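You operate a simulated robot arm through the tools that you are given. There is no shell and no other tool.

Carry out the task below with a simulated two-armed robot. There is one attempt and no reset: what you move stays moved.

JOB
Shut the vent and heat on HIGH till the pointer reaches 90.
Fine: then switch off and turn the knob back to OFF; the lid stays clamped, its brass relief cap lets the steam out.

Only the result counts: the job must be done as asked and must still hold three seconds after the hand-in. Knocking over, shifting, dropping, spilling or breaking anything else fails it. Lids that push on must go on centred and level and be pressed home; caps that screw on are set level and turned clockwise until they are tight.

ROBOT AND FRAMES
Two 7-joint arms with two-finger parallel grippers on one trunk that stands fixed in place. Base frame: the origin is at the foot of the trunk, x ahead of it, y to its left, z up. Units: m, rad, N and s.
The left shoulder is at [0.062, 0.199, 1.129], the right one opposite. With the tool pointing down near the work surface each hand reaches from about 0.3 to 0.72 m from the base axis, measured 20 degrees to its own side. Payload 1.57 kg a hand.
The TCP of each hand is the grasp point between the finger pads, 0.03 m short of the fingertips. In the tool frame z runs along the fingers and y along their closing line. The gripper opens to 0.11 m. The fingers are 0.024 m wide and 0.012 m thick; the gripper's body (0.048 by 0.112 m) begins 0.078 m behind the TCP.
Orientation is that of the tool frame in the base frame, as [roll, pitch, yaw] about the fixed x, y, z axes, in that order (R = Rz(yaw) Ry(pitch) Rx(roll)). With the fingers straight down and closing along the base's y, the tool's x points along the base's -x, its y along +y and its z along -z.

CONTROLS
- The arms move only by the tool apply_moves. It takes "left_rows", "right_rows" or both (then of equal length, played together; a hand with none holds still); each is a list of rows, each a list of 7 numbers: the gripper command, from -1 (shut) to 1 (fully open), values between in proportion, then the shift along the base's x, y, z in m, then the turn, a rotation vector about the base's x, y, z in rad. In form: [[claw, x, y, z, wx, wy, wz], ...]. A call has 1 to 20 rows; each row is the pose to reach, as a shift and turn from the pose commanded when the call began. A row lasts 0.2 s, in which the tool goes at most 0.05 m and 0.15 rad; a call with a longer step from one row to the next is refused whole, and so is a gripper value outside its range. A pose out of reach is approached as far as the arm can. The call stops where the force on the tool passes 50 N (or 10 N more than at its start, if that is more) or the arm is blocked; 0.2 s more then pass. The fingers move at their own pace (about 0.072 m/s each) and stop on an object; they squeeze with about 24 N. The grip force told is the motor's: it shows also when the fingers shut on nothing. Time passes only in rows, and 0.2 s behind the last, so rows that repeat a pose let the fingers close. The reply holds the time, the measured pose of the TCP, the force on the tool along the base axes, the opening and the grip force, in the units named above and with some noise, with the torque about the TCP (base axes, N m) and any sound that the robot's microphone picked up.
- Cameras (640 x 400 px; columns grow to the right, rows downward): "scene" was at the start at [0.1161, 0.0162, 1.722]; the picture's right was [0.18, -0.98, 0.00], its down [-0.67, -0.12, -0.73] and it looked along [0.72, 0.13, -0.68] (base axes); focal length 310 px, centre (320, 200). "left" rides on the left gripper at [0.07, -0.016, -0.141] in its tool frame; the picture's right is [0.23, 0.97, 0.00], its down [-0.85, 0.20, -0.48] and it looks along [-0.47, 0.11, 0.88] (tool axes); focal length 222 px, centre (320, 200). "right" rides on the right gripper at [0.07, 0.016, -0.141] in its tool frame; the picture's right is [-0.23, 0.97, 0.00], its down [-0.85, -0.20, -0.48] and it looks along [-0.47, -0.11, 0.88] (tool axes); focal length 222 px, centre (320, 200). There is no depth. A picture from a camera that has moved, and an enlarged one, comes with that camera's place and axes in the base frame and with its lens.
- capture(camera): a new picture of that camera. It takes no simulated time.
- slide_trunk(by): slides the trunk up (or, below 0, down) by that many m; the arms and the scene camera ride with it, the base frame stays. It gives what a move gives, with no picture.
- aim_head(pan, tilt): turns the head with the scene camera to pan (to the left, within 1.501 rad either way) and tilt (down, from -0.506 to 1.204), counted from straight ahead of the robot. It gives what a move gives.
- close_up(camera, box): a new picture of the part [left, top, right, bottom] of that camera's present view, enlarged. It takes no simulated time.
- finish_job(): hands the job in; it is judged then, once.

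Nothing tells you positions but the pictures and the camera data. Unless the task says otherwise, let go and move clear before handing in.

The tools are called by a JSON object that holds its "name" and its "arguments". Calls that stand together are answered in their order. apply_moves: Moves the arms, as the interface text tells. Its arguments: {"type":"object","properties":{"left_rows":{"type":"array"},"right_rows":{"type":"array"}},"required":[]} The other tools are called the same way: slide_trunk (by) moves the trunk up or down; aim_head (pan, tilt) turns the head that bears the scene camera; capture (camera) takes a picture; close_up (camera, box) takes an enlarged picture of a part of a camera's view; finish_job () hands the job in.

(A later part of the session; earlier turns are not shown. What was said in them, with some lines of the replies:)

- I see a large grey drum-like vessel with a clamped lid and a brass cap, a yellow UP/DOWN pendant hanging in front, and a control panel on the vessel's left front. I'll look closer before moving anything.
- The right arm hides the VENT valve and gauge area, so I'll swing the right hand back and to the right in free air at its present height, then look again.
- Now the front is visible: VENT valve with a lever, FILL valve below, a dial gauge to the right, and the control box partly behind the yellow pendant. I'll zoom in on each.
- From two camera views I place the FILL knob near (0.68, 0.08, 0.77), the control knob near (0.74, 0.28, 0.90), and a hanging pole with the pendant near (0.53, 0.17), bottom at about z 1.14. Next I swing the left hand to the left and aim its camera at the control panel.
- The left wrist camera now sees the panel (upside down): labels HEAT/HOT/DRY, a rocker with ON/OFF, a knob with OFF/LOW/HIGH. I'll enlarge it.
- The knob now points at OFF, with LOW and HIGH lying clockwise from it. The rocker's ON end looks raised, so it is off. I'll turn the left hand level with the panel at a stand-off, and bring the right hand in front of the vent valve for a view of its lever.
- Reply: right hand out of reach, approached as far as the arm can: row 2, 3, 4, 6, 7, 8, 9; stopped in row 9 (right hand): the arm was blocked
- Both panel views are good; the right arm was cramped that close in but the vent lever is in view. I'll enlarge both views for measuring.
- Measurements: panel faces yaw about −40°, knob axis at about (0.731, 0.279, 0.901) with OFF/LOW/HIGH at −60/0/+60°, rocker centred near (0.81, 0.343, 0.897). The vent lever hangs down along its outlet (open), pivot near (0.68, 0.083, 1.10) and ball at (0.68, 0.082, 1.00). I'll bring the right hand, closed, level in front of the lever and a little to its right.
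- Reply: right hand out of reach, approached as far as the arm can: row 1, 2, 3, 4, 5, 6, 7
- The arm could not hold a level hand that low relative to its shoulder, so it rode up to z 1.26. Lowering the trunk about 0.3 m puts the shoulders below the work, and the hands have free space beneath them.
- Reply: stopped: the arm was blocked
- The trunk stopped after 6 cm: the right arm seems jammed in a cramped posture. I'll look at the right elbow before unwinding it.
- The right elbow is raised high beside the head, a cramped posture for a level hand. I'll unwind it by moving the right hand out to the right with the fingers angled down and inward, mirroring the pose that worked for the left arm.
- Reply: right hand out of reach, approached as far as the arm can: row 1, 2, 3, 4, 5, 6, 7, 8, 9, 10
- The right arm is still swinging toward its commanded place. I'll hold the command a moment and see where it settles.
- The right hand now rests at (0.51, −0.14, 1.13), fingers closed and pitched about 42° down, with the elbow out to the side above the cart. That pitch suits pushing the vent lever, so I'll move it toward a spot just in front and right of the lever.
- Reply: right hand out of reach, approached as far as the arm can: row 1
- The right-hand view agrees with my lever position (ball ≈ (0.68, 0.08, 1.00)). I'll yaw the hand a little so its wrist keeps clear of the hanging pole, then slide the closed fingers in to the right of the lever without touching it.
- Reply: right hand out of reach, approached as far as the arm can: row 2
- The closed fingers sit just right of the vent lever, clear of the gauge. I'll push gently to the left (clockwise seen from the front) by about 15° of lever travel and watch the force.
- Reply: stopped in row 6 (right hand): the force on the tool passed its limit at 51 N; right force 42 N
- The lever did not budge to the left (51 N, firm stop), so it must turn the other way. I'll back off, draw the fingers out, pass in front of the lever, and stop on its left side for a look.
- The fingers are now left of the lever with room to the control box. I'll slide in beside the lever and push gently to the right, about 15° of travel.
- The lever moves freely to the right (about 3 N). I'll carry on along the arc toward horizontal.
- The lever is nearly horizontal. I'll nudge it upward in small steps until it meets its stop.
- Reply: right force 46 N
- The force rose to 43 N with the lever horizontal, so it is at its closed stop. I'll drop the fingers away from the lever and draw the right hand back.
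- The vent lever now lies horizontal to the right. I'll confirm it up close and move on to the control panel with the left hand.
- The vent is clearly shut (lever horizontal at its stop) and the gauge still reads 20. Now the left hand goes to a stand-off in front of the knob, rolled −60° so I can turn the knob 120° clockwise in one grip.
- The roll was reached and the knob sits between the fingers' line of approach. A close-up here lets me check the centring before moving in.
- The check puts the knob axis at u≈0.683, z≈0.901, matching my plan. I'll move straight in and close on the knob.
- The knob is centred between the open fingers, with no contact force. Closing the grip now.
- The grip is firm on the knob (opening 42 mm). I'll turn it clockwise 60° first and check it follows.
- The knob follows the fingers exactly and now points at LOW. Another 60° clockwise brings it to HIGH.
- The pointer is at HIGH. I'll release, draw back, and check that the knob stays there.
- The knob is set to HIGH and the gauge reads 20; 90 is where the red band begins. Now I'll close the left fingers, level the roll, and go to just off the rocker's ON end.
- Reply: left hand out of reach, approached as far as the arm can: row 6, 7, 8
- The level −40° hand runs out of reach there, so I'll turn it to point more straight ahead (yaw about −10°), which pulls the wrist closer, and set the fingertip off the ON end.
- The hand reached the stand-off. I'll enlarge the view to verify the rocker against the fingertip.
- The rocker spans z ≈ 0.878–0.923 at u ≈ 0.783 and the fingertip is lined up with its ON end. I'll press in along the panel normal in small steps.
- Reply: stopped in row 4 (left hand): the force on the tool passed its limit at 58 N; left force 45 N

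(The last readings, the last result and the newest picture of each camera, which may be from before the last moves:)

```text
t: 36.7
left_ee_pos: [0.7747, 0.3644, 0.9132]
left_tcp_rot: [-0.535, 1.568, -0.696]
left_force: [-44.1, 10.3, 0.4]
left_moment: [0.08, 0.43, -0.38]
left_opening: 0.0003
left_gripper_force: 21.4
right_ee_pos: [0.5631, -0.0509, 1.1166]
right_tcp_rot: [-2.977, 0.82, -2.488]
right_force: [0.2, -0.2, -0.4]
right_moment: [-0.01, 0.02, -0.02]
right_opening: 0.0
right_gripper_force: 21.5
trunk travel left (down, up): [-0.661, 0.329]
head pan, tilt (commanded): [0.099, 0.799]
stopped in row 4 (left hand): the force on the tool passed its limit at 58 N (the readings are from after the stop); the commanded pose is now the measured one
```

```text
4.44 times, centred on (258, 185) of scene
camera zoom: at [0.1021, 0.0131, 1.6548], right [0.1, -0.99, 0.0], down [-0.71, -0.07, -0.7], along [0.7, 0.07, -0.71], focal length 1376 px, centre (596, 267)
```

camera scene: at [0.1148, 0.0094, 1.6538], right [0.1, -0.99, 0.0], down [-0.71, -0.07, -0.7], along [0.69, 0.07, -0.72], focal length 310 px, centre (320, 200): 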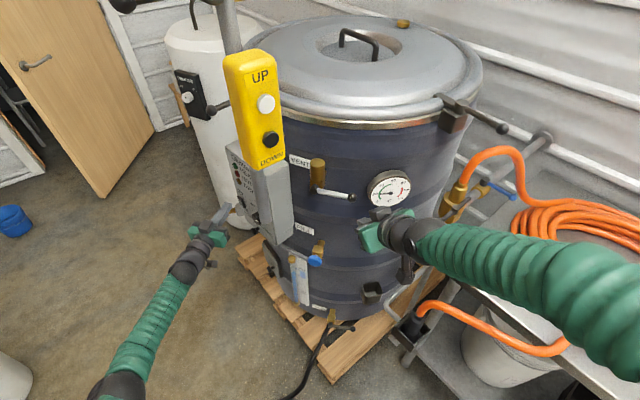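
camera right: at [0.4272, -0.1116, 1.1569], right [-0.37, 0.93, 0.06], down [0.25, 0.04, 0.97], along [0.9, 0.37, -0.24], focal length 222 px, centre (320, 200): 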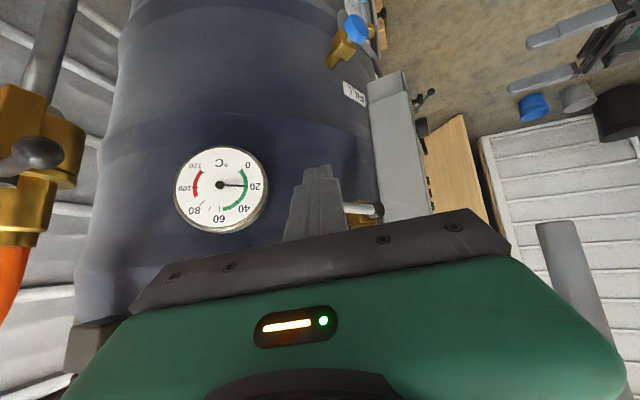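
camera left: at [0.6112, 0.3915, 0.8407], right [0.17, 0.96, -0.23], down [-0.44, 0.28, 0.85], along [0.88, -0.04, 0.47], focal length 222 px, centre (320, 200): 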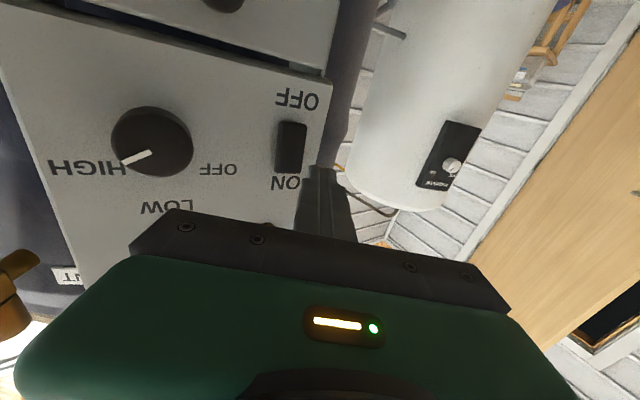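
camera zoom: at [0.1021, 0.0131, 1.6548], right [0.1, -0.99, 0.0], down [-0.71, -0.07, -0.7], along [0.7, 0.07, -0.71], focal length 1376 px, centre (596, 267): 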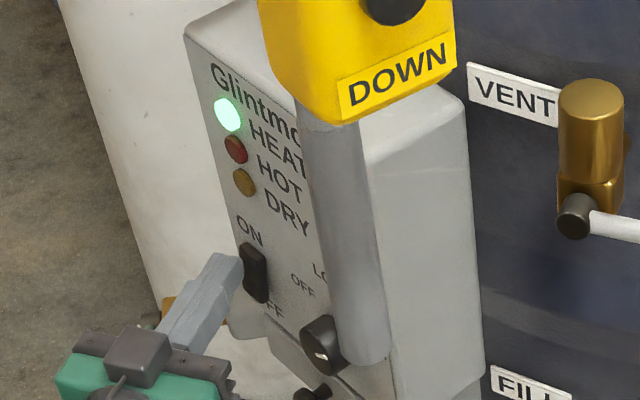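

The HEAT lamp is lit, so the heater is on. I'll back the fingertip off, lower it level with the OFF end ready to press, and check the gauge.

{"name": "apply_moves", "arguments": {"left_rows": [[-1, -0.0077, 0.0064, 0, 0, 0, 0], [-1, -0.0191, 0.0161, 0, 0, 0, 0], [-1, -0.0191, 0.0161, -0.014, 0, 0, 0], [-1, -0.0191, 0.0161, -0.028, 0, 0, 0]]}}

{"name": "close_up", "arguments": {"camera": "scene", "box": [365, 165, 413, 210]}}

{"name": "close_up", "arguments": {"camera": "left", "box": [240, 80, 368, 200]}}

{"name": "close_up", "arguments": {"camera": "scene", "box": [210, 140, 306, 230]}}

```text
t: 37.7
left_ee_pos: [0.7614, 0.3751, 0.8802]
left_tcp_rot: [-3.017, 1.566, 3.096]
left_force: [0.1, -0.7, -0.2]
left_moment: [-0.02, 0.0, 0.0]
left_opening: 0.0
left_gripper_force: 20.9
right_ee_pos: [0.5701, -0.0516, 1.1131]
right_tcp_rot: [-2.984, 0.816, -2.492]
right_force: [-0.5, 0.1, -0.1]
right_moment: [0.04, -0.02, 0.02]
right_opening: 0.0
right_gripper_force: 21.3
trunk travel left (down, up): [-0.661, 0.329]
head pan, tilt (commanded): [0.099, 0.799]
```

```text
8.89 times, centred on (389, 188) of scene
camera zoom: at [0.1169, 0.0096, 1.6537], right [0.1, -1.0, 0.0], down [-0.72, -0.07, -0.69], along [0.69, 0.07, -0.72], focal length 2751 px, centre (-293, 311)
```

zoom: 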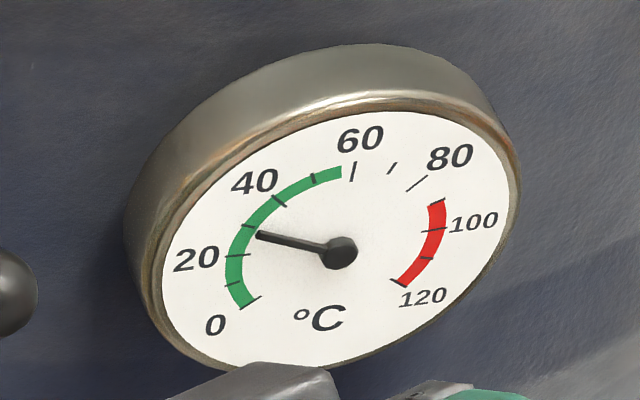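

```text
3.33 times, centred on (304, 140) of left
camera zoom: at [0.6197, 0.3836, 0.8102], right [0.16, 0.96, -0.23], down [-0.44, 0.28, 0.86], along [0.89, -0.04, 0.46], focal length 740 px, centre (373, 400)
```

zoom: 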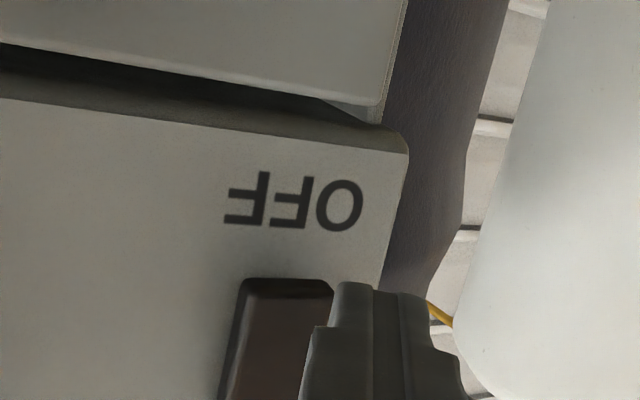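

```text
4.44 times, centred on (258, 185) of scene
camera zoom: at [0.1169, 0.0096, 1.6537], right [0.1, -1.0, 0.0], down [-0.72, -0.07, -0.69], along [0.69, 0.07, -0.72], focal length 1376 px, centre (596, 267)
```

zoom: 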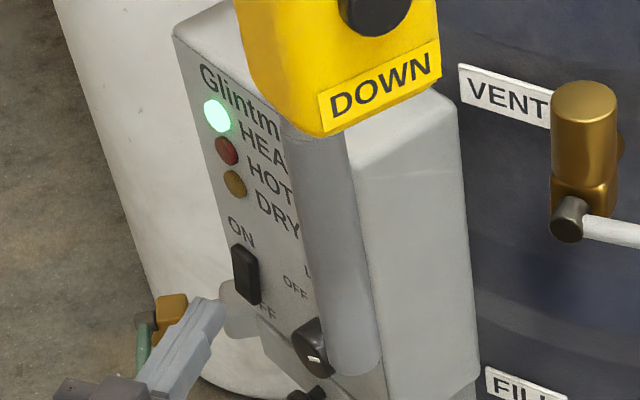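

The gauge already reads about 28 and rises fast, so I'll fine-adjust the fingertip over the OFF end while about a second passes and measure the rate.

{"name": "apply_moves", "arguments": {"left_rows": [[-1, -0.003, -0.004, 0.003, 0, 0, 0], [-1, -0.003, -0.004, 0.003, 0, 0, 0], [-1, -0.003, -0.004, 0.003, 0, 0, 0], [-1, -0.003, -0.004, 0.003, 0, 0, 0]]}}

{"name": "close_up", "arguments": {"camera": "scene", "box": [365, 165, 413, 210]}}

{"name": "close_up", "arguments": {"camera": "left", "box": [240, 80, 368, 200]}}

```text
t: 38.7
left_ee_pos: [0.7586, 0.3707, 0.8838]
left_tcp_rot: [-2.671, 1.568, -2.838]
left_force: [0.2, 0.0, -0.3]
left_moment: [0.02, 0.02, 0.01]
left_opening: 0.0002
left_gripper_force: 20.9
right_ee_pos: [0.5694, -0.0506, 1.1139]
right_tcp_rot: [-2.984, 0.816, -2.491]
right_force: [-0.3, 0.8, 0.3]
right_moment: [-0.01, 0.0, 0.02]
right_opening: 0.0001
right_gripper_force: 21.2
trunk travel left (down, up): [-0.661, 0.329]
head pan, tilt (commanded): [0.099, 0.799]
```

```text
8.89 times, centred on (389, 188) of scene
camera zoom: at [0.1148, 0.0093, 1.6538], right [0.1, -1.0, 0.0], down [-0.71, -0.07, -0.7], along [0.69, 0.07, -0.72], focal length 2751 px, centre (-293, 311)
```

zoom: 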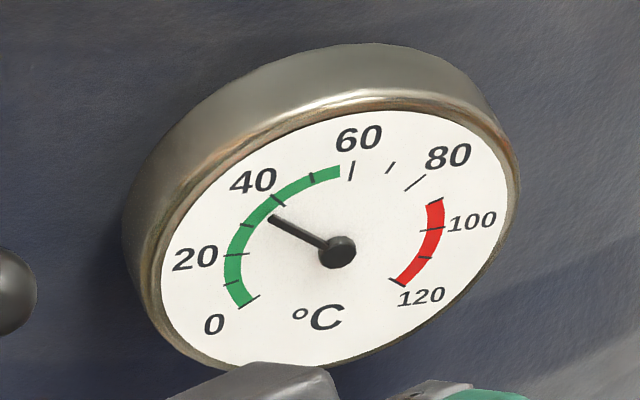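

```text
3.33 times, centred on (304, 140) of left
camera zoom: at [0.6165, 0.3799, 0.814], right [0.16, 0.96, -0.23], down [-0.44, 0.28, 0.86], along [0.88, -0.04, 0.46], focal length 740 px, centre (373, 400)
```

zoom: 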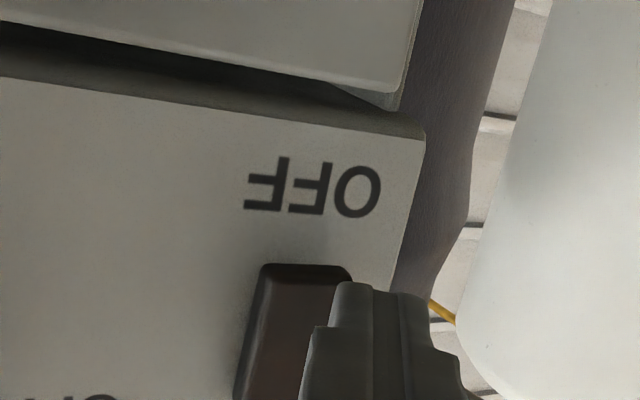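

The pointer is near 35, rising about 6 per second, so 90 should come around t ≈ 47.8. I'll bring the tip 4 mm closer to the OFF end and wait about 3 s.

{"name": "apply_moves", "arguments": {"left_rows": [[-1, 0.0031, -0.0026, 0, 0, 0, 0], [-1, 0.0031, -0.0026, 0, 0, 0, 0], [-1, 0.0031, -0.0026, 0, 0, 0, 0], [-1, 0.0031, -0.0026, 0, 0, 0, 0], [-1, 0.0031, -0.0026, 0, 0, 0, 0], [-1, 0.0031, -0.0026, 0, 0, 0, 0], [-1, 0.0031, -0.0026, 0, 0, 0, 0], [-1, 0.0031, -0.0026, 0, 0, 0, 0], [-1, 0.0031, -0.0026, 0, 0, 0, 0], [-1, 0.0031, -0.0026, 0, 0, 0, 0], [-1, 0.0031, -0.0026, 0, 0, 0, 0], [-1, 0.0031, -0.0026, 0, 0, 0, 0], [-1, 0.0031, -0.0026, 0, 0, 0, 0], [-1, 0.0031, -0.0026, 0, 0, 0, 0]]}}

{"name": "close_up", "arguments": {"camera": "scene", "box": [365, 165, 413, 210]}}

{"name": "close_up", "arguments": {"camera": "left", "box": [240, 80, 368, 200]}}

{"name": "close_up", "arguments": {"camera": "right", "box": [160, 130, 288, 250]}}

```text
t: 41.7
left_ee_pos: [0.7626, 0.3686, 0.884]
left_tcp_rot: [-2.739, 1.569, -2.905]
left_force: [-1.0, 0.3, -0.7]
left_moment: [0.0, -0.01, 0.01]
left_opening: 0.0
left_gripper_force: 21.1
right_ee_pos: [0.5698, -0.0513, 1.114]
right_tcp_rot: [-2.984, 0.818, -2.49]
right_force: [-0.5, 0.3, 0.4]
right_moment: [-0.01, -0.01, -0.02]
right_opening: 0.0
right_gripper_force: 21.4
trunk travel left (down, up): [-0.661, 0.329]
head pan, tilt (commanded): [0.099, 0.799]
```

```text
8.89 times, centred on (389, 188) of scene
camera zoom: at [0.1149, 0.0093, 1.6538], right [0.1, -1.0, 0.0], down [-0.71, -0.07, -0.7], along [0.69, 0.07, -0.72], focal length 2751 px, centre (-293, 311)
```

zoom: 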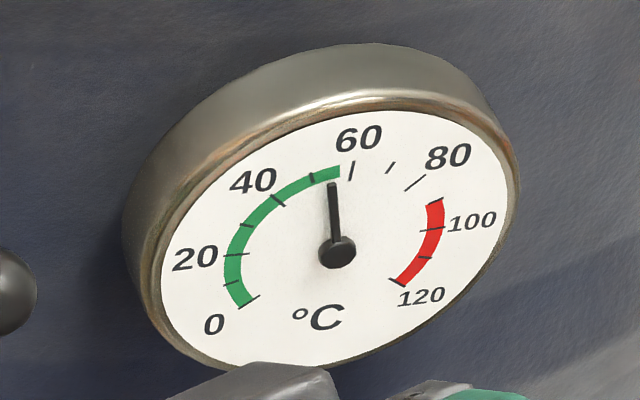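

```text
3.33 times, centred on (304, 140) of left
camera zoom: at [0.6199, 0.3777, 0.8142], right [0.16, 0.96, -0.23], down [-0.44, 0.28, 0.86], along [0.88, -0.04, 0.46], focal length 740 px, centre (373, 400)
```

zoom: 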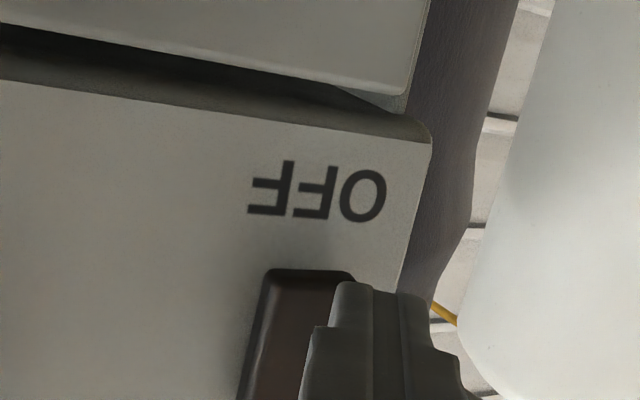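

```text
3.33 times, centred on (224, 190) of right
camera zoom: at [0.4285, -0.1111, 1.1565], right [-0.37, 0.93, 0.06], down [0.25, 0.04, 0.97], along [0.9, 0.37, -0.24], focal length 740 px, centre (640, 233)
```

zoom: 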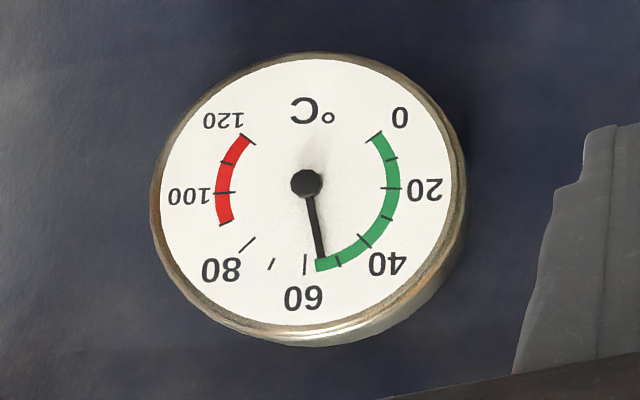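

The pointer is near 55, about 6.7 per second, so 90 should come near t ≈ 46.9. I'll wait another 3 s and re-read.

{"name": "apply_moves", "arguments": {"left_rows": [[-1, 0, 0, 0, 0, 0, 0], [-1, 0, 0, 0, 0, 0, 0], [-1, 0, 0, 0, 0, 0, 0], [-1, 0, 0, 0, 0, 0, 0], [-1, 0, 0, 0, 0, 0, 0], [-1, 0, 0, 0, 0, 0, 0], [-1, 0, 0, 0, 0, 0, 0], [-1, 0, 0, 0, 0, 0, 0], [-1, 0, 0, 0, 0, 0, 0], [-1, 0, 0, 0, 0, 0, 0], [-1, 0, 0, 0, 0, 0, 0], [-1, 0, 0, 0, 0, 0, 0], [-1, 0, 0, 0, 0, 0, 0]]}}

{"name": "close_up", "arguments": {"camera": "right", "box": [160, 130, 288, 250]}}

{"name": "close_up", "arguments": {"camera": "scene", "box": [210, 140, 306, 230]}}

```text
t: 44.5
left_ee_pos: [0.7617, 0.3701, 0.8847]
left_tcp_rot: [-2.732, 1.57, -2.898]
left_force: [-1.1, 0.2, -0.3]
left_moment: [-0.01, 0.0, -0.01]
left_opening: 0.0
left_gripper_force: 21.8
right_ee_pos: [0.569, -0.0523, 1.1138]
right_tcp_rot: [-2.982, 0.816, -2.49]
right_force: [-0.2, -0.1, -0.5]
right_moment: [-0.01, 0.02, -0.01]
right_opening: 0.0001
right_gripper_force: 21.3
trunk travel left (down, up): [-0.661, 0.329]
head pan, tilt (commanded): [0.099, 0.799]
```

```text
3.33 times, centred on (224, 190) of right
camera zoom: at [0.4285, -0.1111, 1.1565], right [-0.37, 0.93, 0.06], down [0.25, 0.04, 0.97], along [0.9, 0.37, -0.24], focal length 740 px, centre (640, 233)
```

zoom: 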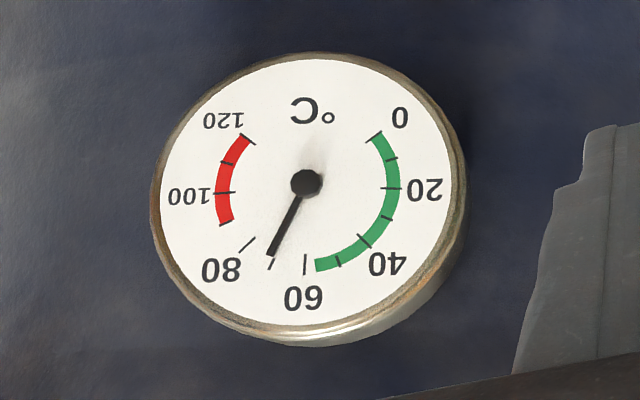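

```text
4.44 times, centred on (258, 185) of scene
camera zoom: at [0.1149, 0.0093, 1.6538], right [0.1, -1.0, 0.0], down [-0.71, -0.07, -0.7], along [0.69, 0.07, -0.72], focal length 1376 px, centre (596, 267)
```

zoom: 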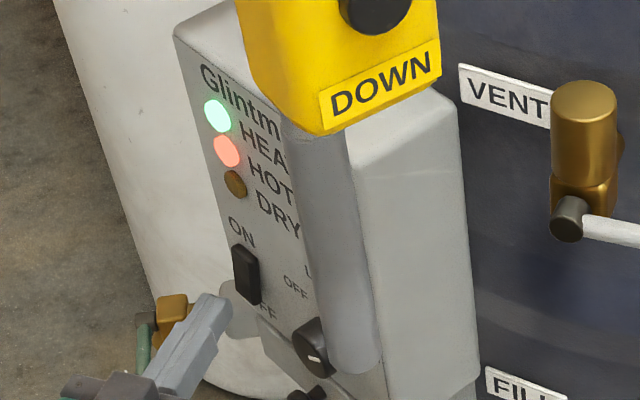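

The pointer is at about 71, rising about 6 per second; the HOT lamp has come on. I'll wait 2 s more to about 83 and re-read before the final press.

{"name": "apply_moves", "arguments": {"left_rows": [[-1, 0, 0, 0, 0, 0, 0], [-1, 0, 0, 0, 0, 0, 0], [-1, 0, 0, 0, 0, 0, 0], [-1, 0, 0, 0, 0, 0, 0], [-1, 0, 0, 0, 0, 0, 0], [-1, 0, 0, 0, 0, 0, 0], [-1, 0, 0, 0, 0, 0, 0], [-1, 0, 0, 0, 0, 0, 0], [-1, 0, 0, 0, 0, 0, 0]]}}

{"name": "close_up", "arguments": {"camera": "right", "box": [160, 130, 288, 250]}}

```text
t: 46.5
left_ee_pos: [0.7628, 0.3687, 0.8838]
left_tcp_rot: [-2.728, 1.569, -2.897]
left_force: [0.3, 0.9, 0.2]
left_moment: [-0.02, -0.05, 0.01]
left_opening: 0.0
left_gripper_force: 21.2
right_ee_pos: [0.5697, -0.051, 1.1121]
right_tcp_rot: [-2.982, 0.816, -2.491]
right_force: [0.3, -0.4, 0.5]
right_moment: [-0.02, 0.01, 0.01]
right_opening: 0.0
right_gripper_force: 20.8
trunk travel left (down, up): [-0.661, 0.329]
head pan, tilt (commanded): [0.099, 0.799]
```

```text
3.33 times, centred on (224, 190) of right
camera zoom: at [0.4285, -0.1111, 1.1565], right [-0.37, 0.93, 0.06], down [0.25, 0.04, 0.97], along [0.9, 0.37, -0.24], focal length 740 px, centre (640, 233)
```

zoom: 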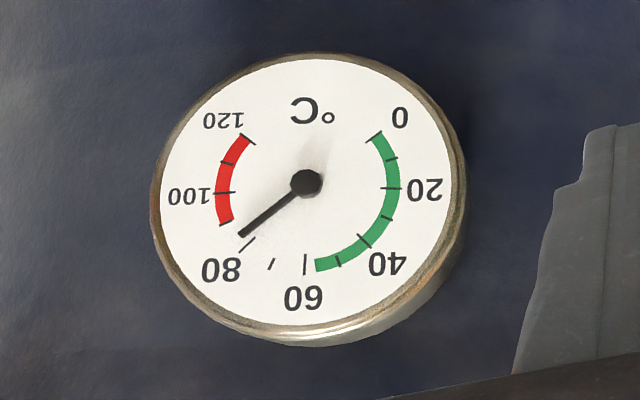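

The pointer reads about 83.5 at t = 46.5, so 90 is due near t ≈ 47.6. I'll hold 0.8 s and then press the OFF end so it trips just as the pointer passes 90.

{"name": "apply_moves", "arguments": {"left_rows": [[-1, 0, 0, 0, 0, 0, 0], [-1, 0, 0, 0, 0, 0, 0], [-1, 0, 0, 0, 0, 0, 0], [-1, 0.001, -0.0008, 0, 0, 0, 0], [-1, 0.0046, -0.0039, 0, 0, 0, 0], [-1, 0.0084, -0.0071, 0, 0, 0, 0], [-1, 0.0115, -0.0096, 0, 0, 0, 0], [-1, 0.0138, -0.0116, 0, 0, 0, 0]]}}

{"name": "close_up", "arguments": {"camera": "right", "box": [160, 130, 288, 250]}}

{"name": "close_up", "arguments": {"camera": "scene", "box": [210, 140, 306, 230]}}

{"name": "close_up", "arguments": {"camera": "left", "box": [240, 80, 368, 200]}}

```text
t: 48.3
left_ee_pos: [0.7759, 0.3651, 0.8888]
left_tcp_rot: [1.418, 1.566, 1.257]
left_force: [-11.8, -1.5, -3.5]
left_moment: [0.03, -0.06, -0.2]
left_opening: 0.0002
left_gripper_force: 21.3
right_ee_pos: [0.5674, -0.0513, 1.1147]
right_tcp_rot: [-2.983, 0.817, -2.491]
right_force: [0.2, 0.3, 0.0]
right_moment: [0.01, 0.01, 0.02]
right_opening: 0.0
right_gripper_force: 21.1
trunk travel left (down, up): [-0.661, 0.329]
head pan, tilt (commanded): [0.099, 0.799]
```

```text
3.33 times, centred on (224, 190) of right
camera zoom: at [0.4273, -0.1112, 1.1569], right [-0.37, 0.93, 0.06], down [0.25, 0.04, 0.97], along [0.9, 0.37, -0.24], focal length 740 px, centre (640, 233)
```

zoom: 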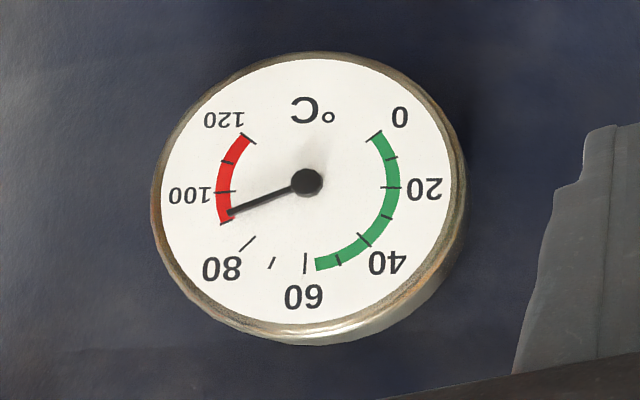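

```text
4.44 times, centred on (258, 185) of scene
camera zoom: at [0.1129, 0.0092, 1.6539], right [0.1, -0.99, 0.0], down [-0.71, -0.07, -0.7], along [0.69, 0.07, -0.72], focal length 1376 px, centre (596, 267)
```

zoom: 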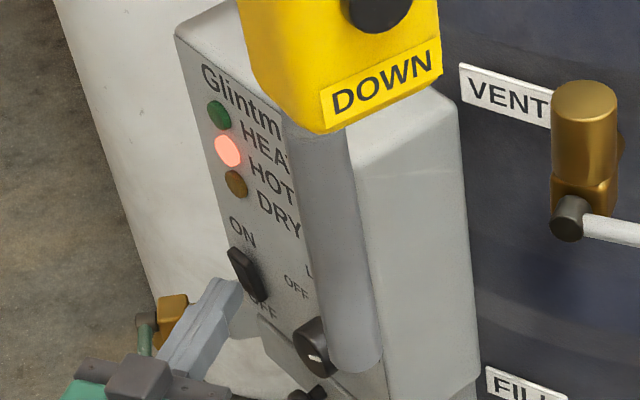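

```text
3.33 times, centred on (304, 140) of left
camera zoom: at [0.6334, 0.3723, 0.8176], right [0.15, 0.96, -0.22], down [-0.44, 0.27, 0.86], along [0.88, -0.03, 0.47], focal length 740 px, centre (373, 400)
```

zoom: 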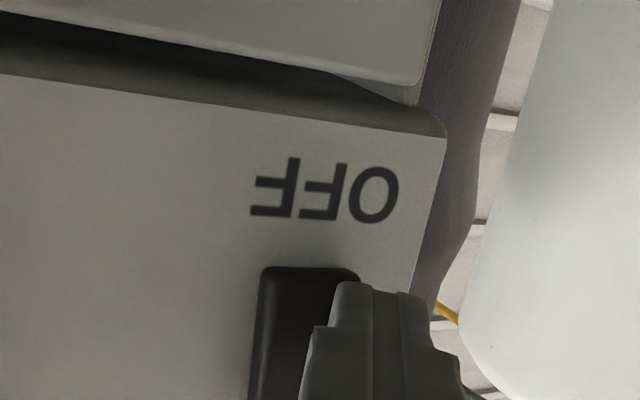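

The HEAT lamp is out and the pointer stopped at about 92, so the switch is off. Now I'll back the left hand away and return to the stand-off in front of the knob to turn it back to OFF.

{"name": "apply_moves", "arguments": {"left_rows": [[-1, -0.0153, 0.0129, 0, 0, 0, 0], [-1, -0.0345, 0.029, 0.002, 0, 0, -0.05], [-1, -0.055, 0.035, 0.004, 0, 0, -0.15], [-0.5, -0.075, 0.028, 0.006, 0, 0, -0.25], [0, -0.09, 0.015, 0.008, 0, 0, -0.35], [0.3, -0.105, 0.002, 0.01, 0, 0, -0.45], [0.3, -0.117, -0.01, 0.012, 0, 0, -0.5236], [0.3, -0.1254, -0.0181, 0.0127, 0, 0, -0.5236]]}}

{"name": "close_up", "arguments": {"camera": "scene", "box": [210, 140, 306, 230]}}

{"name": "capture", "arguments": {"camera": "left"}}

{"name": "close_up", "arguments": {"camera": "right", "box": [160, 130, 288, 250]}}

```text
t: 50.1
left_ee_pos: [0.6507, 0.34, 0.8996]
left_tcp_rot: [-2.231, 1.567, -2.924]
left_force: [0.5, -0.5, 0.2]
left_moment: [0.05, -0.01, 0.02]
left_opening: 0.0713
left_gripper_force: 0.0
right_ee_pos: [0.5698, -0.0511, 1.1132]
right_tcp_rot: [-2.982, 0.817, -2.49]
right_force: [-0.9, 0.2, 0.2]
right_moment: [0.0, 0.0, -0.02]
right_opening: 0.0
right_gripper_force: 21.9
trunk travel left (down, up): [-0.661, 0.329]
head pan, tilt (commanded): [0.099, 0.799]
```

```text
4.44 times, centred on (258, 185) of scene
camera zoom: at [0.1137, 0.0098, 1.6539], right [0.1, -1.0, 0.0], down [-0.71, -0.07, -0.7], along [0.69, 0.07, -0.72], focal length 1376 px, centre (596, 267)
```

zoom: 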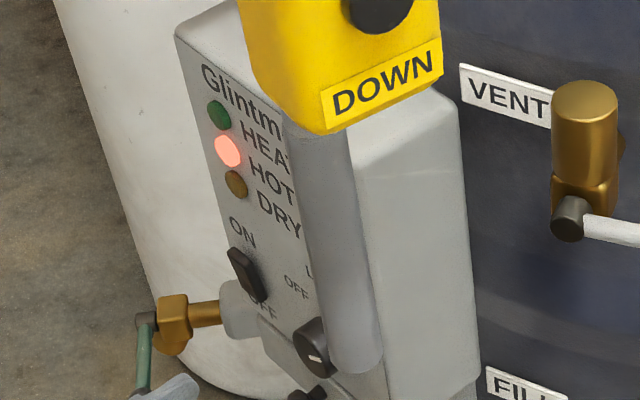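

```text
taken
camera left: at [0.5307, 0.4187, 0.8288], right [0.62, 0.75, -0.23], down [-0.24, 0.46, 0.86], along [0.75, -0.48, 0.47], focal length 222 px, centre (320, 200)
```

left: 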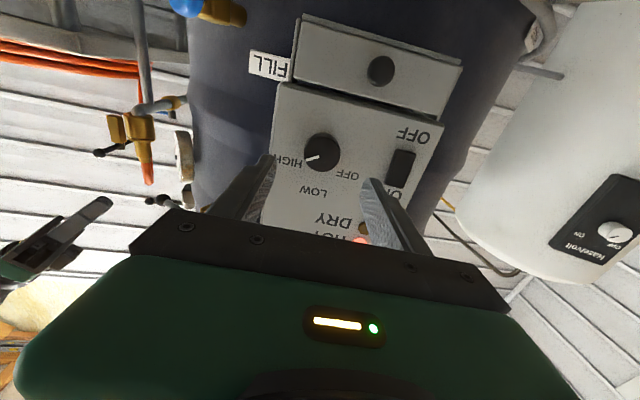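

```text
3.33 times, centred on (224, 190) of right
camera zoom: at [0.4279, -0.1111, 1.1567], right [-0.37, 0.93, 0.06], down [0.25, 0.04, 0.97], along [0.9, 0.37, -0.24], focal length 740 px, centre (640, 233)
```

zoom: 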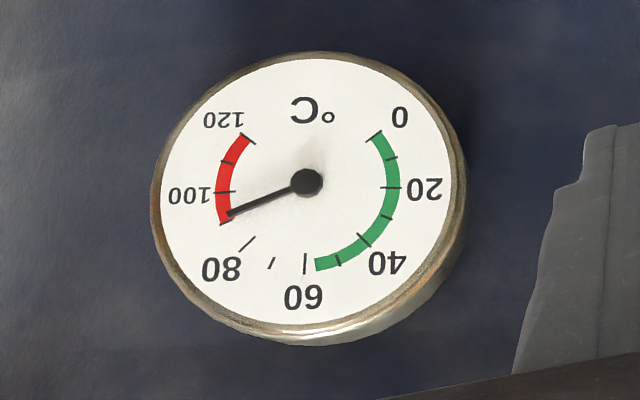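

The hand is level before the knob, the rocker is tilted to OFF, and the pointer is steady near 92. I'll roll to +60° with a small lateral correction, ready to grip.

{"name": "apply_moves", "arguments": {"left_rows": [[0.3, 0.0008, 0.001, 0.0002, 0.1003, -0.0841, 0], [0.3, 0.0016, 0.002, 0.0004, 0.2005, -0.1683, 0], [0.3, 0.0024, 0.003, 0.0006, 0.3008, -0.2524, 0], [0.3, 0.003, 0.0035, 0.0008, 0.401, -0.3365, 0], [0.3, 0.0034, 0.0041, 0.001, 0.5013, -0.4206, 0], [0.3, 0.0034, 0.0041, 0.0014, 0.6015, -0.5048, 0], [0.3, 0.0034, 0.0041, 0.0014, 0.7018, -0.5889, 0], [0.3, 0.0034, 0.0041, 0.0014, 0.802, -0.673, 0], [0.3, 0.0034, 0.0041, 0.0014, 0.802, -0.673, 0]]}}

{"name": "capture", "arguments": {"camera": "left"}}

{"name": "close_up", "arguments": {"camera": "left", "box": [240, 100, 400, 200]}}

```text
t: 52.1
left_ee_pos: [0.654, 0.3431, 0.8979]
left_tcp_rot: [1.564, 0.524, 0.874]
left_force: [0.1, -0.7, -0.3]
left_moment: [0.02, 0.03, 0.03]
left_opening: 0.0716
left_gripper_force: 0.0
right_ee_pos: [0.5682, -0.0509, 1.1132]
right_tcp_rot: [-2.982, 0.818, -2.489]
right_force: [-0.9, -0.4, -0.1]
right_moment: [0.01, -0.01, 0.02]
right_opening: 0.0
right_gripper_force: 21.1
trunk travel left (down, up): [-0.661, 0.329]
head pan, tilt (commanded): [0.099, 0.799]
```

```text
taken
camera left: at [0.5792, 0.4753, 0.8485], right [0.43, 0.53, 0.73], down [-0.78, -0.18, 0.6], along [0.45, -0.83, 0.33], focal length 222 px, centre (320, 200)
```

left: 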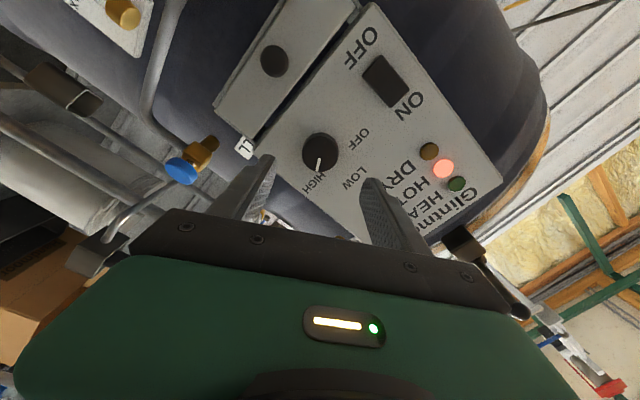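

```text
4.00 times, centred on (320, 150) of left
camera zoom: at [0.5792, 0.4753, 0.8485], right [0.43, 0.53, 0.73], down [-0.78, -0.18, 0.6], along [0.45, -0.83, 0.33], focal length 888 px, centre (320, 400)
```

zoom: 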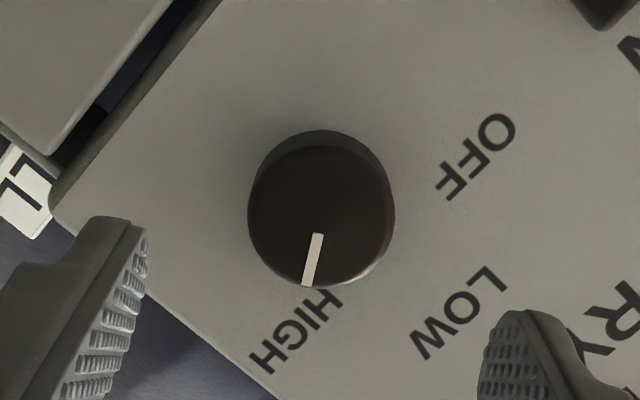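

The knob is nearly centred; a 3 mm upward correction will centre it. Moving in and gripping.

{"name": "apply_moves", "arguments": {"left_rows": [[0.3, 0.0176, -0.0148, 0.0035, 0, 0, 0], [0.3, 0.0353, -0.0296, 0.0035, 0, 0, 0], [0.3, 0.0529, -0.0444, 0.0035, 0, 0, 0], [0.3, 0.0705, -0.0592, 0.0035, 0, 0, 0], [0.3, 0.0705, -0.0592, 0.0035, 0, 0, 0]]}}

{"name": "close_up", "arguments": {"camera": "left", "box": [240, 120, 400, 220]}}

```text
t: 53.3
left_ee_pos: [0.7224, 0.2841, 0.9042]
left_tcp_rot: [1.564, 0.525, 0.875]
left_force: [0.2, -0.1, -1.0]
left_moment: [0.02, 0.03, 0.0]
left_opening: 0.0716
left_gripper_force: 0.1
right_ee_pos: [0.5688, -0.0512, 1.115]
right_tcp_rot: [-2.982, 0.818, -2.49]
right_force: [-0.2, 0.3, 0.6]
right_moment: [-0.01, 0.0, 0.0]
right_opening: 0.0001
right_gripper_force: 21.5
trunk travel left (down, up): [-0.661, 0.329]
head pan, tilt (commanded): [0.099, 0.799]
```

```text
4.00 times, centred on (320, 170) of left
camera zoom: at [0.649, 0.4157, 0.8539], right [0.43, 0.53, 0.73], down [-0.78, -0.18, 0.6], along [0.45, -0.83, 0.33], focal length 888 px, centre (320, 320)
```

zoom: 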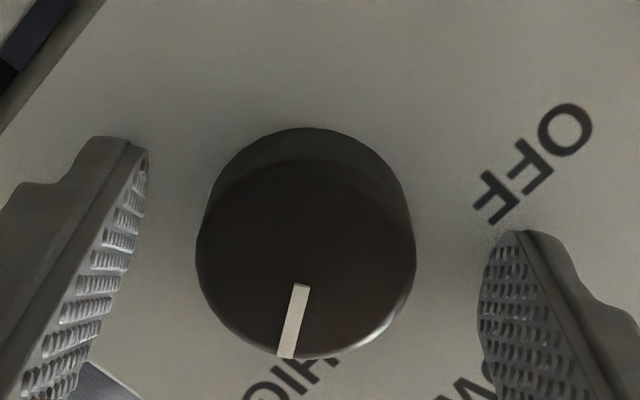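

The hand is about 2.5 mm too far along the closing line, so I'll correct that and close on the knob.

{"name": "apply_moves", "arguments": {"left_rows": [[0.3, -0.0012, -0.0014, -0.002, 0, 0, 0], [0.3, -0.0012, -0.0014, -0.002, 0, 0, 0], [-1, -0.0012, -0.0014, -0.002, 0, 0, 0], [-1, -0.0012, -0.0014, -0.002, 0, 0, 0], [-1, -0.0012, -0.0014, -0.002, 0, 0, 0]]}}

{"name": "close_up", "arguments": {"camera": "left", "box": [240, 120, 400, 220]}}

```text
t: 54.5
left_ee_pos: [0.7239, 0.283, 0.9016]
left_tcp_rot: [1.564, 0.525, 0.874]
left_force: [1.8, 0.6, 2.5]
left_moment: [-0.37, -0.43, 0.27]
left_opening: 0.0415
left_gripper_force: 44.8
right_ee_pos: [0.569, -0.0515, 1.1149]
right_tcp_rot: [-2.983, 0.817, -2.492]
right_force: [-0.1, 0.4, 0.2]
right_moment: [-0.04, 0.0, 0.0]
right_opening: 0.0
right_gripper_force: 20.8
trunk travel left (down, up): [-0.661, 0.329]
head pan, tilt (commanded): [0.099, 0.799]
```

```text
4.00 times, centred on (320, 170) of left
camera zoom: at [0.6483, 0.4142, 0.8516], right [0.43, 0.53, 0.73], down [-0.78, -0.18, 0.6], along [0.45, -0.83, 0.33], focal length 888 px, centre (320, 320)
```

zoom: 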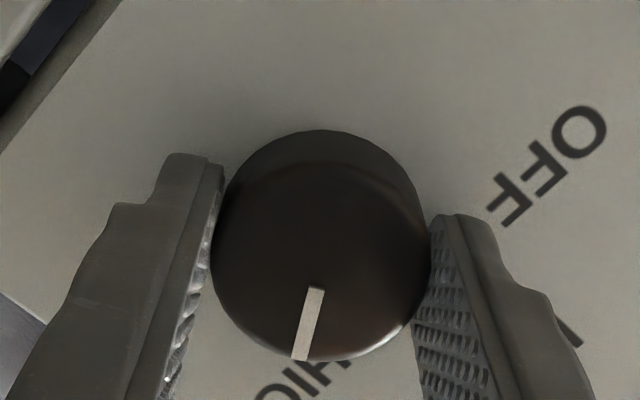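

The knob is gripped and centred. I'll turn it 120° anticlockwise back to OFF.

{"name": "apply_moves", "arguments": {"left_rows": [[-1, 0, 0, 0, -0.1003, 0.0841, 0], [-1, 0, 0, 0, -0.2005, 0.1683, 0], [-1, 0, 0, 0, -0.3008, 0.2524, 0], [-1, 0, 0, 0, -0.401, 0.3365, 0], [-1, 0, 0, 0, -0.5013, 0.4206, 0], [-1, 0, 0, 0, -0.6015, 0.5048, 0], [-1, 0, 0, 0, -0.7018, 0.5889, 0], [-1, 0, 0, 0, -0.802, 0.673, 0], [-1, 0, 0, 0, -0.9023, 0.7571, 0], [-1, 0, 0, 0, -1.0025, 0.8413, 0], [-1, 0, 0, 0, -1.1028, 0.9254, 0], [-1, 0, 0, 0, -1.203, 1.0095, 0], [-1, 0, 0, 0, -1.3033, 1.0936, 0], [-1, 0, 0, 0, -1.4035, 1.1778, 0], [-1, 0, 0, 0, -1.5038, 1.2619, 0], [-1, 0, 0, 0, -1.604, 1.346, 0]]}}

{"name": "capture", "arguments": {"camera": "left"}}

{"name": "close_up", "arguments": {"camera": "left", "box": [240, 120, 400, 220]}}

```text
t: 57.9
left_ee_pos: [0.7248, 0.2834, 0.9026]
left_tcp_rot: [-1.578, 0.521, -2.268]
left_force: [7.1, 3.4, 16.4]
left_moment: [0.12, -0.38, 0.89]
left_opening: 0.0418
left_gripper_force: 44.6
right_ee_pos: [0.5679, -0.0517, 1.1143]
right_tcp_rot: [-2.982, 0.817, -2.491]
right_force: [0.6, 0.5, -1.0]
right_moment: [-0.03, 0.03, -0.02]
right_opening: 0.0001
right_gripper_force: 21.2
trunk travel left (down, up): [-0.661, 0.329]
head pan, tilt (commanded): [0.099, 0.799]
```

```text
taken
camera left: at [0.5709, 0.3222, 0.8818], right [0.18, 0.23, -0.96], down [0.17, 0.95, 0.26], along [0.97, -0.21, 0.13], focal length 222 px, centre (320, 200)
```

left: 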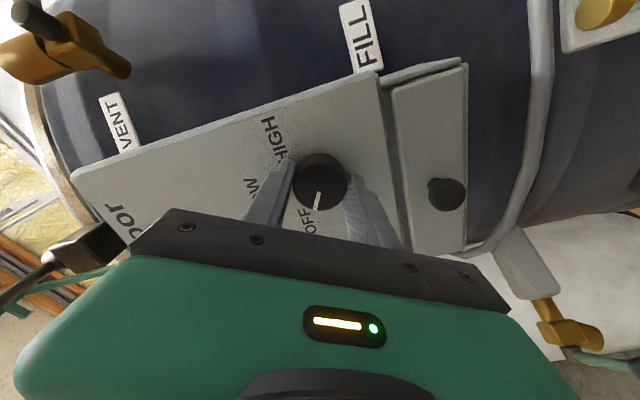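

```text
4.00 times, centred on (320, 170) of left
camera zoom: at [0.5709, 0.3222, 0.8818], right [0.18, 0.23, -0.96], down [0.17, 0.95, 0.26], along [0.97, -0.21, 0.13], focal length 888 px, centre (320, 320)
```

zoom: 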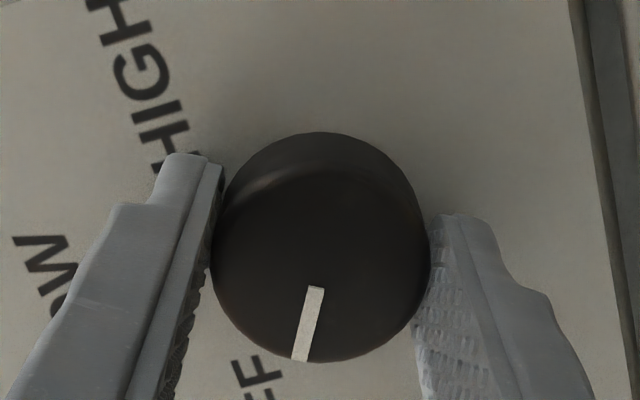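

The knob points at OFF again. I'll open, draw straight back, and verify everything.

{"name": "apply_moves", "arguments": {"left_rows": [[0.3, 0, 0, 0, 0, 0, 0], [0.3, 0, 0, 0, 0, 0, 0], [0.3, -0.0153, 0.0129, 0, 0, 0, 0], [0.3, -0.046, 0.0386, 0, 0, 0, 0], [0.3, -0.0766, 0.0643, 0, 0, 0, 0], [0.3, -0.1072, 0.09, 0, 0, 0, 0]]}}

{"name": "close_up", "arguments": {"camera": "left", "box": [200, 80, 424, 240]}}

{"name": "close_up", "arguments": {"camera": "right", "box": [160, 130, 288, 250]}}

{"name": "capture", "arguments": {"camera": "scene"}}

```text
t: 59.3
left_ee_pos: [0.6172, 0.3716, 0.8999]
left_tcp_rot: [-1.578, 0.522, -2.27]
left_force: [-1.3, -0.2, 0.1]
left_moment: [0.01, 0.05, 0.01]
left_opening: 0.0716
left_gripper_force: 0.0
right_ee_pos: [0.568, -0.0512, 1.1134]
right_tcp_rot: [-2.982, 0.817, -2.491]
right_force: [-0.5, 0.5, 0.3]
right_moment: [-0.01, -0.01, 0.01]
right_opening: 0.0001
right_gripper_force: 21.7
trunk travel left (down, up): [-0.661, 0.329]
head pan, tilt (commanded): [0.099, 0.799]
```

```text
2.50 times, centred on (312, 160) of left
camera zoom: at [0.4644, 0.4116, 0.8801], right [0.18, 0.23, -0.96], down [0.17, 0.95, 0.26], along [0.97, -0.21, 0.13], focal length 555 px, centre (340, 300)
```

zoom: 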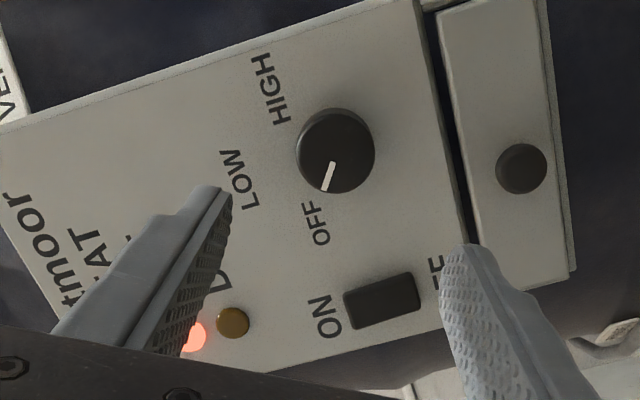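

```text
3.33 times, centred on (224, 190) of right
camera zoom: at [0.4276, -0.1108, 1.1568], right [-0.37, 0.93, 0.06], down [0.25, 0.04, 0.97], along [0.9, 0.37, -0.24], focal length 740 px, centre (640, 233)
```

zoom: 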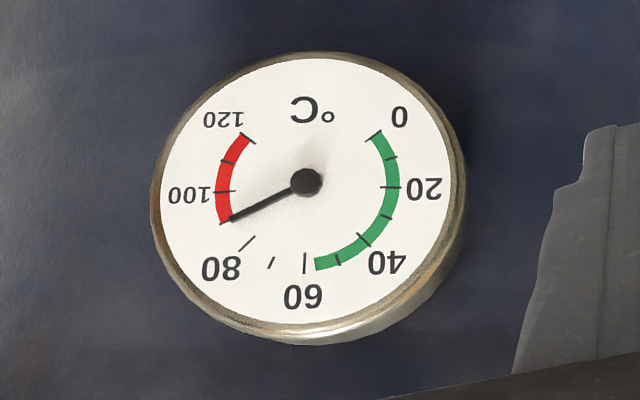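

```text
taken
camera scene: at [0.1129, 0.0109, 1.654], right [0.1, -1.0, 0.0], down [-0.71, -0.07, -0.7], along [0.69, 0.07, -0.72], focal length 310 px, centre (320, 200)
```

scene: 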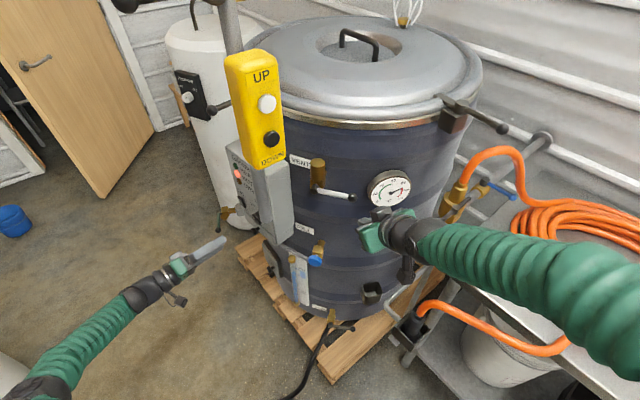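

Everything is as asked: vent lever shut, rocker at OFF with the HEAT lamp out, knob at OFF, pointer around 90–91, lid clamped and the relief cap steaming. I'll draw both hands a little farther clear.

{"name": "apply_moves", "arguments": {"left_rows": [[0.3, -0.02, 0.017, 0, 0, 0, 0], [0.3, -0.04, 0.034, 0, 0, 0, 0], [0.3, -0.06, 0.05, 0, 0, 0, 0]], "right_rows": [[-1, -0.014, -0.02, 0.004, 0, 0, 0], [-1, -0.028, -0.04, 0.008, 0, 0, 0], [-1, -0.04, -0.06, 0.012, 0, 0, 0]]}}

{"name": "close_up", "arguments": {"camera": "scene", "box": [210, 130, 434, 270]}}

{"name": "close_up", "arguments": {"camera": "left", "box": [200, 80, 424, 240]}}

```text
t: 60.1
left_ee_pos: [0.5563, 0.4228, 0.9019]
left_tcp_rot: [-1.579, 0.522, -2.272]
left_force: [-0.4, 0.5, 0.9]
left_moment: [-0.03, 0.03, -0.02]
left_opening: 0.0715
left_gripper_force: 0.1
right_ee_pos: [0.5292, -0.1128, 1.1252]
right_tcp_rot: [-2.984, 0.817, -2.49]
right_force: [0.0, -0.6, 0.3]
right_moment: [-0.01, 0.0, 0.0]
right_opening: 0.0
right_gripper_force: 21.1
trunk travel left (down, up): [-0.661, 0.329]
head pan, tilt (commanded): [0.099, 0.799]
```

```text
2.86 times, centred on (322, 200) of scene
camera zoom: at [0.1126, 0.009, 1.654], right [0.1, -1.0, 0.0], down [-0.71, -0.07, -0.7], along [0.69, 0.07, -0.72], focal length 884 px, centre (314, 200)
```

zoom: 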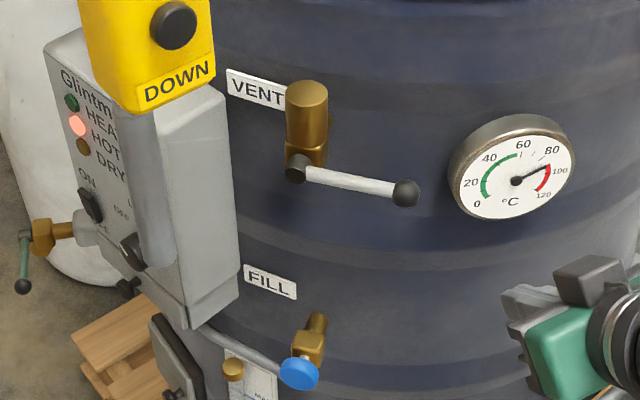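

```text
2.50 times, centred on (312, 160) of left
camera zoom: at [0.4037, 0.4629, 0.8809], right [0.18, 0.23, -0.96], down [0.17, 0.95, 0.26], along [0.97, -0.21, 0.13], focal length 555 px, centre (340, 300)
```

zoom: 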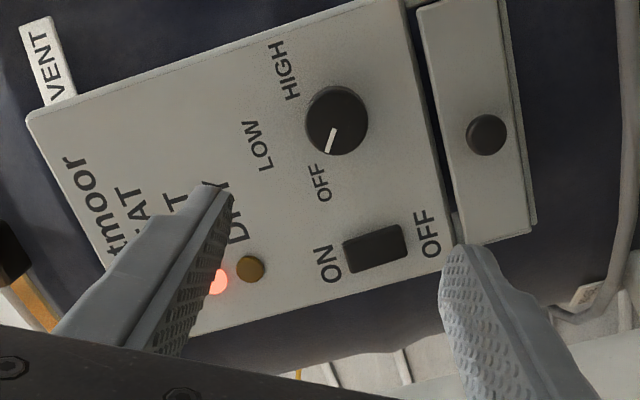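

The vent is shut, the knob and rocker are both at OFF, the HEAT lamp is out and the pointer reached 90. The lid is still clamped and both hands are clear, so I'm handing in.

{"name": "finish_job", "arguments": {}}

```text
The job is handed in.
```

The vent is shut, the vessel was heated on HIGH past 90, and the heater is off again. I've handed the job in, but no verdict has come back yet.

- **Vent:** the lever now lies horizontal to the right, against its closed stop. I pushed it left first and met a firm stop (about 50 N), so I turned it the other way, where it moved freely.
- **Heating:** with the knob on HIGH and the switch on, the pointer rose from 20. I switched off just after it passed 90. It peaked at about 92 and had eased to just above 90 by the last close look before hand-in.
- **Shut-down:** the switch is at OFF, the HEAT lamp is out, and the knob is back at OFF. The HOT lamp was still lit.
- **Lid:** I didn't touch the lid clamp or the brass cap, and steam was coming from the cap.

Apart from the vent lever, knob and switch, I saw nothing moved. Both hands were clear at hand-in.
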